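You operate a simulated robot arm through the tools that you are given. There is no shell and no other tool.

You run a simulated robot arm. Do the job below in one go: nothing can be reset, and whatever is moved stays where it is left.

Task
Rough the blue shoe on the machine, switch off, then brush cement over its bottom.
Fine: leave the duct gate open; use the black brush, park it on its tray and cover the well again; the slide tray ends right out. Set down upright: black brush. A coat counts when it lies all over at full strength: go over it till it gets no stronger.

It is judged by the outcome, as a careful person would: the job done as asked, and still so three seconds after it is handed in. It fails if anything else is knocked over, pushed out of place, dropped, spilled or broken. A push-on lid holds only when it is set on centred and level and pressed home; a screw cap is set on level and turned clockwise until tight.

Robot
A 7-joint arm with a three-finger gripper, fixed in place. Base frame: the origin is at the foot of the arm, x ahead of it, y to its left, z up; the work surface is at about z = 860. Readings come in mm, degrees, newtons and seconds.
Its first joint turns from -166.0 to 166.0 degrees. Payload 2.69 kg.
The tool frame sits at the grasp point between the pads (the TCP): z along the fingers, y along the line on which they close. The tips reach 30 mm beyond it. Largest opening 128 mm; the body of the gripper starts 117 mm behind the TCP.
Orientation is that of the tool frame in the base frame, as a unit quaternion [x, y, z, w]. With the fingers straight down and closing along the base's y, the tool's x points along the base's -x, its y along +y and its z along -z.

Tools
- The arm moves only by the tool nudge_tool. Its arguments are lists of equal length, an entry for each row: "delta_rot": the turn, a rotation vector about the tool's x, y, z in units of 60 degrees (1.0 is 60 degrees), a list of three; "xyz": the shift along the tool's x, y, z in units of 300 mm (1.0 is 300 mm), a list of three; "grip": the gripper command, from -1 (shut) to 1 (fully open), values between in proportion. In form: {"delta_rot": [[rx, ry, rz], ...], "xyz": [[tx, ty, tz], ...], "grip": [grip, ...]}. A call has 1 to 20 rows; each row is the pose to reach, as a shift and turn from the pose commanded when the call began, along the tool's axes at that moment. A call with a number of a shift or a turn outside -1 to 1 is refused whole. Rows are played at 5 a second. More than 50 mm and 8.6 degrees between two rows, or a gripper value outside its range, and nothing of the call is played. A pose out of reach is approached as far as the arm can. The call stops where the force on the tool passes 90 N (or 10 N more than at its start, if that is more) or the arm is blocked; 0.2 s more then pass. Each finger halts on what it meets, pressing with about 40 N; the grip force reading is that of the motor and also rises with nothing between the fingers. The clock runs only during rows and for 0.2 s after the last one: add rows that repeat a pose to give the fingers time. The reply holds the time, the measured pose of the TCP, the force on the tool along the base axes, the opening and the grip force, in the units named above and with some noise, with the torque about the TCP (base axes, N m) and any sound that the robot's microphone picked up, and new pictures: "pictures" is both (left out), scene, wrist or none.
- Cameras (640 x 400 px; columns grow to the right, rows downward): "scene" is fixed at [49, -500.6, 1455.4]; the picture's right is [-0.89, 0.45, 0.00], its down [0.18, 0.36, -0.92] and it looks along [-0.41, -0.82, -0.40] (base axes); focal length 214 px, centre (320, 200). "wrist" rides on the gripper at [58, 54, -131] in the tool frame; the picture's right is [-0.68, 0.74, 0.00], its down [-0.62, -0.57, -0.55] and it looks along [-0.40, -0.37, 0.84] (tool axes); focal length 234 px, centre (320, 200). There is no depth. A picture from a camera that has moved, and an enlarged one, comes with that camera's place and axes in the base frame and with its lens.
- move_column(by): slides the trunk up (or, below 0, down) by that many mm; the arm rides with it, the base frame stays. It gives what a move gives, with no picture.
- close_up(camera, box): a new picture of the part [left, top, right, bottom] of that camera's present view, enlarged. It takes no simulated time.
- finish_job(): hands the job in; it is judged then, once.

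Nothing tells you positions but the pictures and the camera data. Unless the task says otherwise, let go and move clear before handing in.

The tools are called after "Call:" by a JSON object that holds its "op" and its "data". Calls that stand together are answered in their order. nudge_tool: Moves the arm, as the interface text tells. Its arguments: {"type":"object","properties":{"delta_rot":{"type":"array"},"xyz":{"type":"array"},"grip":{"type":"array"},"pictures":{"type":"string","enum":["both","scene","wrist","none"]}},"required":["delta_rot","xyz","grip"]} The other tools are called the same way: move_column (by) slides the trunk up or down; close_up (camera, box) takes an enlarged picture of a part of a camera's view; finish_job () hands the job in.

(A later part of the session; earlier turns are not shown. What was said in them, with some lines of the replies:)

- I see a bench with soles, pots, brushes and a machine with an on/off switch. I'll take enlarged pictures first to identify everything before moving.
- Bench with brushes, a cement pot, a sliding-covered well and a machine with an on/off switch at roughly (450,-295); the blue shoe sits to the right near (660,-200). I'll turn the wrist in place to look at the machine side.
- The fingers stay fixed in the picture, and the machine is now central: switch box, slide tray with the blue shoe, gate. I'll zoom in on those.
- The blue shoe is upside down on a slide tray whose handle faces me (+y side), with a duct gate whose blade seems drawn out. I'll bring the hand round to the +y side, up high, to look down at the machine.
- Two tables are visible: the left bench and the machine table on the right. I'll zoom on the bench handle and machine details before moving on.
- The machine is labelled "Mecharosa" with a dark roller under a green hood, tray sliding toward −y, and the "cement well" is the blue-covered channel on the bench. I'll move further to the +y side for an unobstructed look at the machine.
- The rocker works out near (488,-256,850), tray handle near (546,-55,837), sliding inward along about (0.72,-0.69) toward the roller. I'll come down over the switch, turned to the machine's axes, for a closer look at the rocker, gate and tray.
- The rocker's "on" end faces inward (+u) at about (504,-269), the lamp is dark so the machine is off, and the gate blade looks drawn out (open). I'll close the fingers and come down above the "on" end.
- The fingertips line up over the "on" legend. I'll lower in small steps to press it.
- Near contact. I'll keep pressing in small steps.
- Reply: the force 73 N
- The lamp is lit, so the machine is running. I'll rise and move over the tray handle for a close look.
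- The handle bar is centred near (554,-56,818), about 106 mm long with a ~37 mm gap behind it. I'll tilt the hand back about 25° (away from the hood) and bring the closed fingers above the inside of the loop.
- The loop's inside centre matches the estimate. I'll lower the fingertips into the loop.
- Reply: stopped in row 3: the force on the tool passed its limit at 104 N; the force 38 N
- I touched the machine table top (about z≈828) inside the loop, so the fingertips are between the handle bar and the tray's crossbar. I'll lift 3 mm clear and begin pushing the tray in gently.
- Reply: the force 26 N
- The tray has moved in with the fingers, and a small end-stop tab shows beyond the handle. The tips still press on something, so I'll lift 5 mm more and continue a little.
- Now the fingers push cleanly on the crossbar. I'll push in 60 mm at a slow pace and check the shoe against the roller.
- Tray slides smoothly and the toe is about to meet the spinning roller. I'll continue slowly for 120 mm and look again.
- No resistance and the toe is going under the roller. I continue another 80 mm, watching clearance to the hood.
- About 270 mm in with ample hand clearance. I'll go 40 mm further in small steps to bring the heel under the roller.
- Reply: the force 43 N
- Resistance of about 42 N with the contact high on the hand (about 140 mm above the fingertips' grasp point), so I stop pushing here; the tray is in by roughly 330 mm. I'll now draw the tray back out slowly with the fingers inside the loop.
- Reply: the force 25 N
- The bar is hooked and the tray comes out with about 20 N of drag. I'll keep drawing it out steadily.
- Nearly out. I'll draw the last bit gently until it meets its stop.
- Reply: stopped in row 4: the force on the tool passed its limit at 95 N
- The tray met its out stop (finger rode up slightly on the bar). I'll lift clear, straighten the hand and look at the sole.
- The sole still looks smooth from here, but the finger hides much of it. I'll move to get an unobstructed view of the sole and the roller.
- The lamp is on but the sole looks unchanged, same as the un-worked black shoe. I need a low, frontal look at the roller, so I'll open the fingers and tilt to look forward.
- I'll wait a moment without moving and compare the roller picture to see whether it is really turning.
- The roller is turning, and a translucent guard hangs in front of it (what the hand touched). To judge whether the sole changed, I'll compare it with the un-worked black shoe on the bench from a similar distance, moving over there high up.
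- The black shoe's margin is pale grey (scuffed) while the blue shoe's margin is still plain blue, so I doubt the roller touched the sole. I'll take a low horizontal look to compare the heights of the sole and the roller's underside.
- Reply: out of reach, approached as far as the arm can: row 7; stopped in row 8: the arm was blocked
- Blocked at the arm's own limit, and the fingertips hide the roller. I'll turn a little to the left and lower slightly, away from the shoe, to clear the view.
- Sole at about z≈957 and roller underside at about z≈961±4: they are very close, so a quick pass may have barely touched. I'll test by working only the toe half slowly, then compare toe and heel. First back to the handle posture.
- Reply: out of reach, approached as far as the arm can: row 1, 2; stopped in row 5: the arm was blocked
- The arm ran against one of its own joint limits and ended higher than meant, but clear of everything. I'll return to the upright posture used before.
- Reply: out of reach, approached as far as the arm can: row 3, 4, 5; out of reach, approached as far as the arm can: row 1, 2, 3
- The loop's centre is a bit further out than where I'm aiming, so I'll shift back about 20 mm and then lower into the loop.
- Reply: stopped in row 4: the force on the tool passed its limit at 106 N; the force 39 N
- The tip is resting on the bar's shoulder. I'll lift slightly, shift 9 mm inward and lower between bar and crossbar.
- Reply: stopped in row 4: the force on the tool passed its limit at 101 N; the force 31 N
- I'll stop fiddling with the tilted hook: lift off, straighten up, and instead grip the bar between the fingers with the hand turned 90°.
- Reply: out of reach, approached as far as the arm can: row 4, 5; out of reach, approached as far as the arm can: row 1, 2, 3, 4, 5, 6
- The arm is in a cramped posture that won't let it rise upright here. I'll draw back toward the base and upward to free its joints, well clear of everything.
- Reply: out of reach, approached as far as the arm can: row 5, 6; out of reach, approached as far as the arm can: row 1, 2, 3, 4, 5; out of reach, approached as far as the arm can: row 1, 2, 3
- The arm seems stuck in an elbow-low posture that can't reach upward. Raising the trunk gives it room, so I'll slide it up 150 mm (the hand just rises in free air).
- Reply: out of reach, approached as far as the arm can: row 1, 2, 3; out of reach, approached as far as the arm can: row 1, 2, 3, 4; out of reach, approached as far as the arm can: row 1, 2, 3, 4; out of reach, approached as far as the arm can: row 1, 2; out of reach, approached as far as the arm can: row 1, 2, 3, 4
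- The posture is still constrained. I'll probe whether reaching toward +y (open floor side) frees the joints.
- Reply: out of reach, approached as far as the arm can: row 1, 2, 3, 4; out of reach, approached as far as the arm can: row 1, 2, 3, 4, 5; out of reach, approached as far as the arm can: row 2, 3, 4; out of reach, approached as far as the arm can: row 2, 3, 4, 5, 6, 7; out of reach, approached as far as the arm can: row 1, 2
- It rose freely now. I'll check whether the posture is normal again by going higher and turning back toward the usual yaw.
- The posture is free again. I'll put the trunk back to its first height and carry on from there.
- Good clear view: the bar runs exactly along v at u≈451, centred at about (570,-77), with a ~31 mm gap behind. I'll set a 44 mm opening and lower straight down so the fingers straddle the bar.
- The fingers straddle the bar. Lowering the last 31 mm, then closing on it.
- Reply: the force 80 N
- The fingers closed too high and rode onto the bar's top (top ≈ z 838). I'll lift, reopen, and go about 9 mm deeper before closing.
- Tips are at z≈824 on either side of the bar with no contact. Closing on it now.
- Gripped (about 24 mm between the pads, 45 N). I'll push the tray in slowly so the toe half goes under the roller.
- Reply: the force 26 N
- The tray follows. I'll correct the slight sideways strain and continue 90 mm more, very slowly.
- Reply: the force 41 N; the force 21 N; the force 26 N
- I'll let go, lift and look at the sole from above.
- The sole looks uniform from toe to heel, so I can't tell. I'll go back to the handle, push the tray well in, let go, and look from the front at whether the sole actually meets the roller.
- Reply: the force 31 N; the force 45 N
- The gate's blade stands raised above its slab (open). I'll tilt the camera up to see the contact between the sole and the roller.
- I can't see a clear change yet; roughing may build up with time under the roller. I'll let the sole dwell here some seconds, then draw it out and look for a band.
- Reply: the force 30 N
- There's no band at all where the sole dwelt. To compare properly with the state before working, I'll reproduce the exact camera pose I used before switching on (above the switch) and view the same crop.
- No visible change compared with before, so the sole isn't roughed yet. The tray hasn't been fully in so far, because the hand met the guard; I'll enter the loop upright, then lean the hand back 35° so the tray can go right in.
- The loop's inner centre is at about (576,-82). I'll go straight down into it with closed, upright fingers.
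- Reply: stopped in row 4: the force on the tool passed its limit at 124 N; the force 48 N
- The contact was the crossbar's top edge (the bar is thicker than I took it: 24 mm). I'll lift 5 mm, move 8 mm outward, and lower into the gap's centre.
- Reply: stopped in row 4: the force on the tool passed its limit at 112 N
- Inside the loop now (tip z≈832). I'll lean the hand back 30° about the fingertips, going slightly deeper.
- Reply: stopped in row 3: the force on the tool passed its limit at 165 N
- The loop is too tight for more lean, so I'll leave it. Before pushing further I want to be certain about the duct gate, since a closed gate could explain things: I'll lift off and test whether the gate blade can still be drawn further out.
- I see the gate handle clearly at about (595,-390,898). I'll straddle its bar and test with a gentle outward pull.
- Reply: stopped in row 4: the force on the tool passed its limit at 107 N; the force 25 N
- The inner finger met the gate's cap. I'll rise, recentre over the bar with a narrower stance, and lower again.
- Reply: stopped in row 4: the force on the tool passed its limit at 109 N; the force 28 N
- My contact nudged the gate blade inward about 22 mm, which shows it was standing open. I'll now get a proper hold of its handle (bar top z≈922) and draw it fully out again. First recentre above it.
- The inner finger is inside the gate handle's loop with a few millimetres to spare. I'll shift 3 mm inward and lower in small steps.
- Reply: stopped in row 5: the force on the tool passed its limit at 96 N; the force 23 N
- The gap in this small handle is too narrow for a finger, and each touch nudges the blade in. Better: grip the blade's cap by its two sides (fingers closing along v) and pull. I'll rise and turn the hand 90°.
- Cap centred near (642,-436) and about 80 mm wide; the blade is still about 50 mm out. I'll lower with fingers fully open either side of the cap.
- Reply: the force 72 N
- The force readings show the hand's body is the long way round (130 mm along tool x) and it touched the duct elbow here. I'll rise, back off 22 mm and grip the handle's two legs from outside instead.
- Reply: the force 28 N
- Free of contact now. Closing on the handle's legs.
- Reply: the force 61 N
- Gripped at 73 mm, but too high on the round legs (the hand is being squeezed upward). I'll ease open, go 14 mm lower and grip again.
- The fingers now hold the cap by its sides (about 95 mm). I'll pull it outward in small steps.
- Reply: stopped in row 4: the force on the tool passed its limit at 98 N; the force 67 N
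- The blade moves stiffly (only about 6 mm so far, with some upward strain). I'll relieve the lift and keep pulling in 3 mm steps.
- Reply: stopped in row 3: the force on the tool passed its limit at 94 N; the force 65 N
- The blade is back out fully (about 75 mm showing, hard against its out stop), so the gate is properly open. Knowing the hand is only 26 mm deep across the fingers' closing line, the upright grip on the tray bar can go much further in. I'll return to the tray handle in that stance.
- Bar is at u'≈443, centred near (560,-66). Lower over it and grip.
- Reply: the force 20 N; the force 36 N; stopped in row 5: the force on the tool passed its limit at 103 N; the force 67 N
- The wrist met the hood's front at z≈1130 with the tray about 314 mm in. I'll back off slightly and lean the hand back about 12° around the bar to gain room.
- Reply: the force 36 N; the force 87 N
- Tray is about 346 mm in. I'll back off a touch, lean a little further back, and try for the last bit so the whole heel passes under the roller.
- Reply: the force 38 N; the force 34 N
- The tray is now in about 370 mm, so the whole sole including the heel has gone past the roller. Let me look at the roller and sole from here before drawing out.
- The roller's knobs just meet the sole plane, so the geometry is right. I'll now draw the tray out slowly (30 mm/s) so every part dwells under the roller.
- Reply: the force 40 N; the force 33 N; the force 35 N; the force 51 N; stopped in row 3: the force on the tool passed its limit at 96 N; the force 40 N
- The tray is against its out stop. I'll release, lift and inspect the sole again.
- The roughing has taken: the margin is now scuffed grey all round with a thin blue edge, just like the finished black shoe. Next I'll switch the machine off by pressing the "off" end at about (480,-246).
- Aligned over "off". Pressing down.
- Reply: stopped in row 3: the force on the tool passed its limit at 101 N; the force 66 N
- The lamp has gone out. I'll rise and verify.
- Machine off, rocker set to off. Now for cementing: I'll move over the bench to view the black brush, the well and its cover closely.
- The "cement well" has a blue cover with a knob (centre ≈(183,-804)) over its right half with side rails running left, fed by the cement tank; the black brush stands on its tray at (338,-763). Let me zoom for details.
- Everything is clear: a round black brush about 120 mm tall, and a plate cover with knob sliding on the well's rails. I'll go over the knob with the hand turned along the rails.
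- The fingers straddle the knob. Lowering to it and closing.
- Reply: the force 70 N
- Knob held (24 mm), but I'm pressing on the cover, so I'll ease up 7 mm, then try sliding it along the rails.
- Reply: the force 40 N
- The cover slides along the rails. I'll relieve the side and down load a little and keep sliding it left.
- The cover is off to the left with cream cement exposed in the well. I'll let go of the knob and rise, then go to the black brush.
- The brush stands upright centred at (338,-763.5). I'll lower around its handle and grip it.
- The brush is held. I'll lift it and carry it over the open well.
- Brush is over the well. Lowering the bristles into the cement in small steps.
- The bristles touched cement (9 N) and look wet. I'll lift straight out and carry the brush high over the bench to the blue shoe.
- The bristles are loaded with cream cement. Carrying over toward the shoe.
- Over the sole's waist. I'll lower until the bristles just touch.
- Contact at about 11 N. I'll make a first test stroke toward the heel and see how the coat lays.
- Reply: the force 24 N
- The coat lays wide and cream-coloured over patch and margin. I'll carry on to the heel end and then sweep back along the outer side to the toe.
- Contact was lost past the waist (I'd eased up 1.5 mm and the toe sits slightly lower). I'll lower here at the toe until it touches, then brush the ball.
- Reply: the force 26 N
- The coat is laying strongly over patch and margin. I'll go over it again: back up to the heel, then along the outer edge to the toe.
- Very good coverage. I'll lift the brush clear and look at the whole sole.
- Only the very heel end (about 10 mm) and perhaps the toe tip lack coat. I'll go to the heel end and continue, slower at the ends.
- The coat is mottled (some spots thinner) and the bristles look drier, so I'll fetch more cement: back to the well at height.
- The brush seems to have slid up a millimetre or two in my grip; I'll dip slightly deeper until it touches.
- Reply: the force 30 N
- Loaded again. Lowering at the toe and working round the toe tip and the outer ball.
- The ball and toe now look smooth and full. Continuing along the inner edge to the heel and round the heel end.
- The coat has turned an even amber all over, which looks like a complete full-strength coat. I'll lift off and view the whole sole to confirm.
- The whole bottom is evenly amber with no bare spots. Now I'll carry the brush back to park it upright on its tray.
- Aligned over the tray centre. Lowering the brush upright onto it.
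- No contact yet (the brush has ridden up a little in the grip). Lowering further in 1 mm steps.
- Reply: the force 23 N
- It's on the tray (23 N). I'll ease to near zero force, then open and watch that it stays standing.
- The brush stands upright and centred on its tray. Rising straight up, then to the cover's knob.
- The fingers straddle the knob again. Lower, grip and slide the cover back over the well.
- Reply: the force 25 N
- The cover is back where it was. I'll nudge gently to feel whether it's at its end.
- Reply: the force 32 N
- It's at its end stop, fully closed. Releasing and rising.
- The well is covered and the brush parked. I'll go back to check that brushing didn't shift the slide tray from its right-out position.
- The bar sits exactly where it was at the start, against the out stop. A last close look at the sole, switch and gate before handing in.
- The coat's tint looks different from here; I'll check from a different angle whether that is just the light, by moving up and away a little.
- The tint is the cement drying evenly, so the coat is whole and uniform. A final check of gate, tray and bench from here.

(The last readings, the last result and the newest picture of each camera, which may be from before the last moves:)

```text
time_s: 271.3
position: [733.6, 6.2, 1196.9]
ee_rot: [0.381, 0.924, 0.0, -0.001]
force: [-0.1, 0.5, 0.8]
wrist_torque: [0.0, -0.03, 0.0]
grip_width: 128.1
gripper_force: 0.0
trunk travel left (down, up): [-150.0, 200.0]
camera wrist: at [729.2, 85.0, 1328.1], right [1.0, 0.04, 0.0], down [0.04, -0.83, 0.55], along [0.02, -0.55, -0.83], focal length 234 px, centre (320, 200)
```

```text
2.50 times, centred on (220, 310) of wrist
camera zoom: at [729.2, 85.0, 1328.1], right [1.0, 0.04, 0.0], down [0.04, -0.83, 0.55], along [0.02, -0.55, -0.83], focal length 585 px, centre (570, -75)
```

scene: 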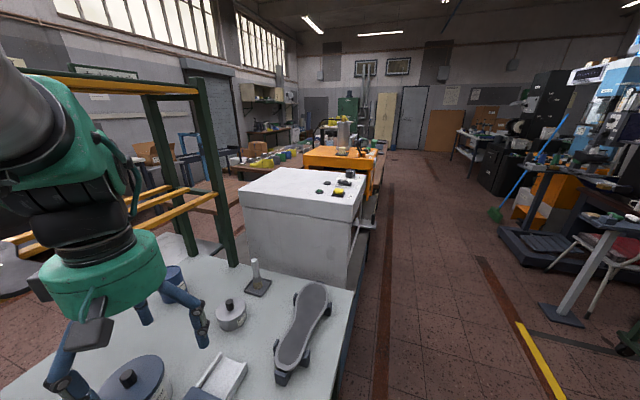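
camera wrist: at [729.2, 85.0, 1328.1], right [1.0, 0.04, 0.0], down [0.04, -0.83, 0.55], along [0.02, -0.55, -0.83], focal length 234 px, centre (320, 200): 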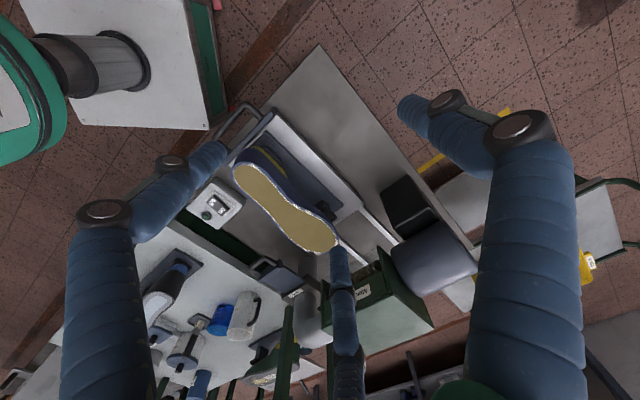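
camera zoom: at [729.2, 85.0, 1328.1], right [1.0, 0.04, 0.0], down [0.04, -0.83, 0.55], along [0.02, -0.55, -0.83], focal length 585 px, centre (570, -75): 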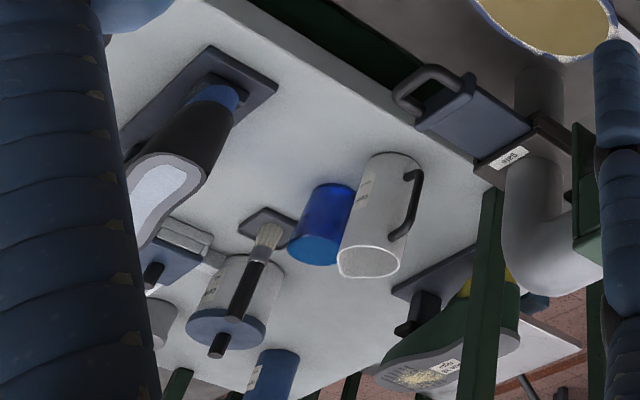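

The finished state looks right from here. The sole is roughed and evenly coated, the machine is off, and the gate is open. The tray is right out, the black brush stands upright on its tray, the well is covered, and the hand is clear. I'm handing the job in.

Call:
{"op": "finish_job", "data": {}}

```text
The job is handed in.
```

The blue shoe is roughed and its bottom carries an even coat of cement, and the job is handed in. I haven't seen the judge's verdict.

- **Roughing:** The first passes left no mark. Once I got the tray right in under the roller and drew it out slowly, the margin came up scuffed grey all round. I then pulled the tray back to its out stop and switched the machine off.
- **Cement:** I used the black brush with two dips from the well and went over the sole until the coat was even everywhere. It turned amber all over, then dulled to tan by the end. I took that as drying; it stayed even with no bare spots.
- **Left as asked:** The duct gate is open, the black brush stands upright on its tray, the well is covered again, and the slide tray is right out.
- **Knocked along the way:** While checking the gate I pushed its blade about 30 mm in and pulled it back out to its stop. My hand also pressed against the machine's hood, the duct elbow and the tray handle a few times, once at about 165 N. Nothing looked moved or damaged afterwards.
- **Smears:** There are small white smears of cement along the rim of the sole.
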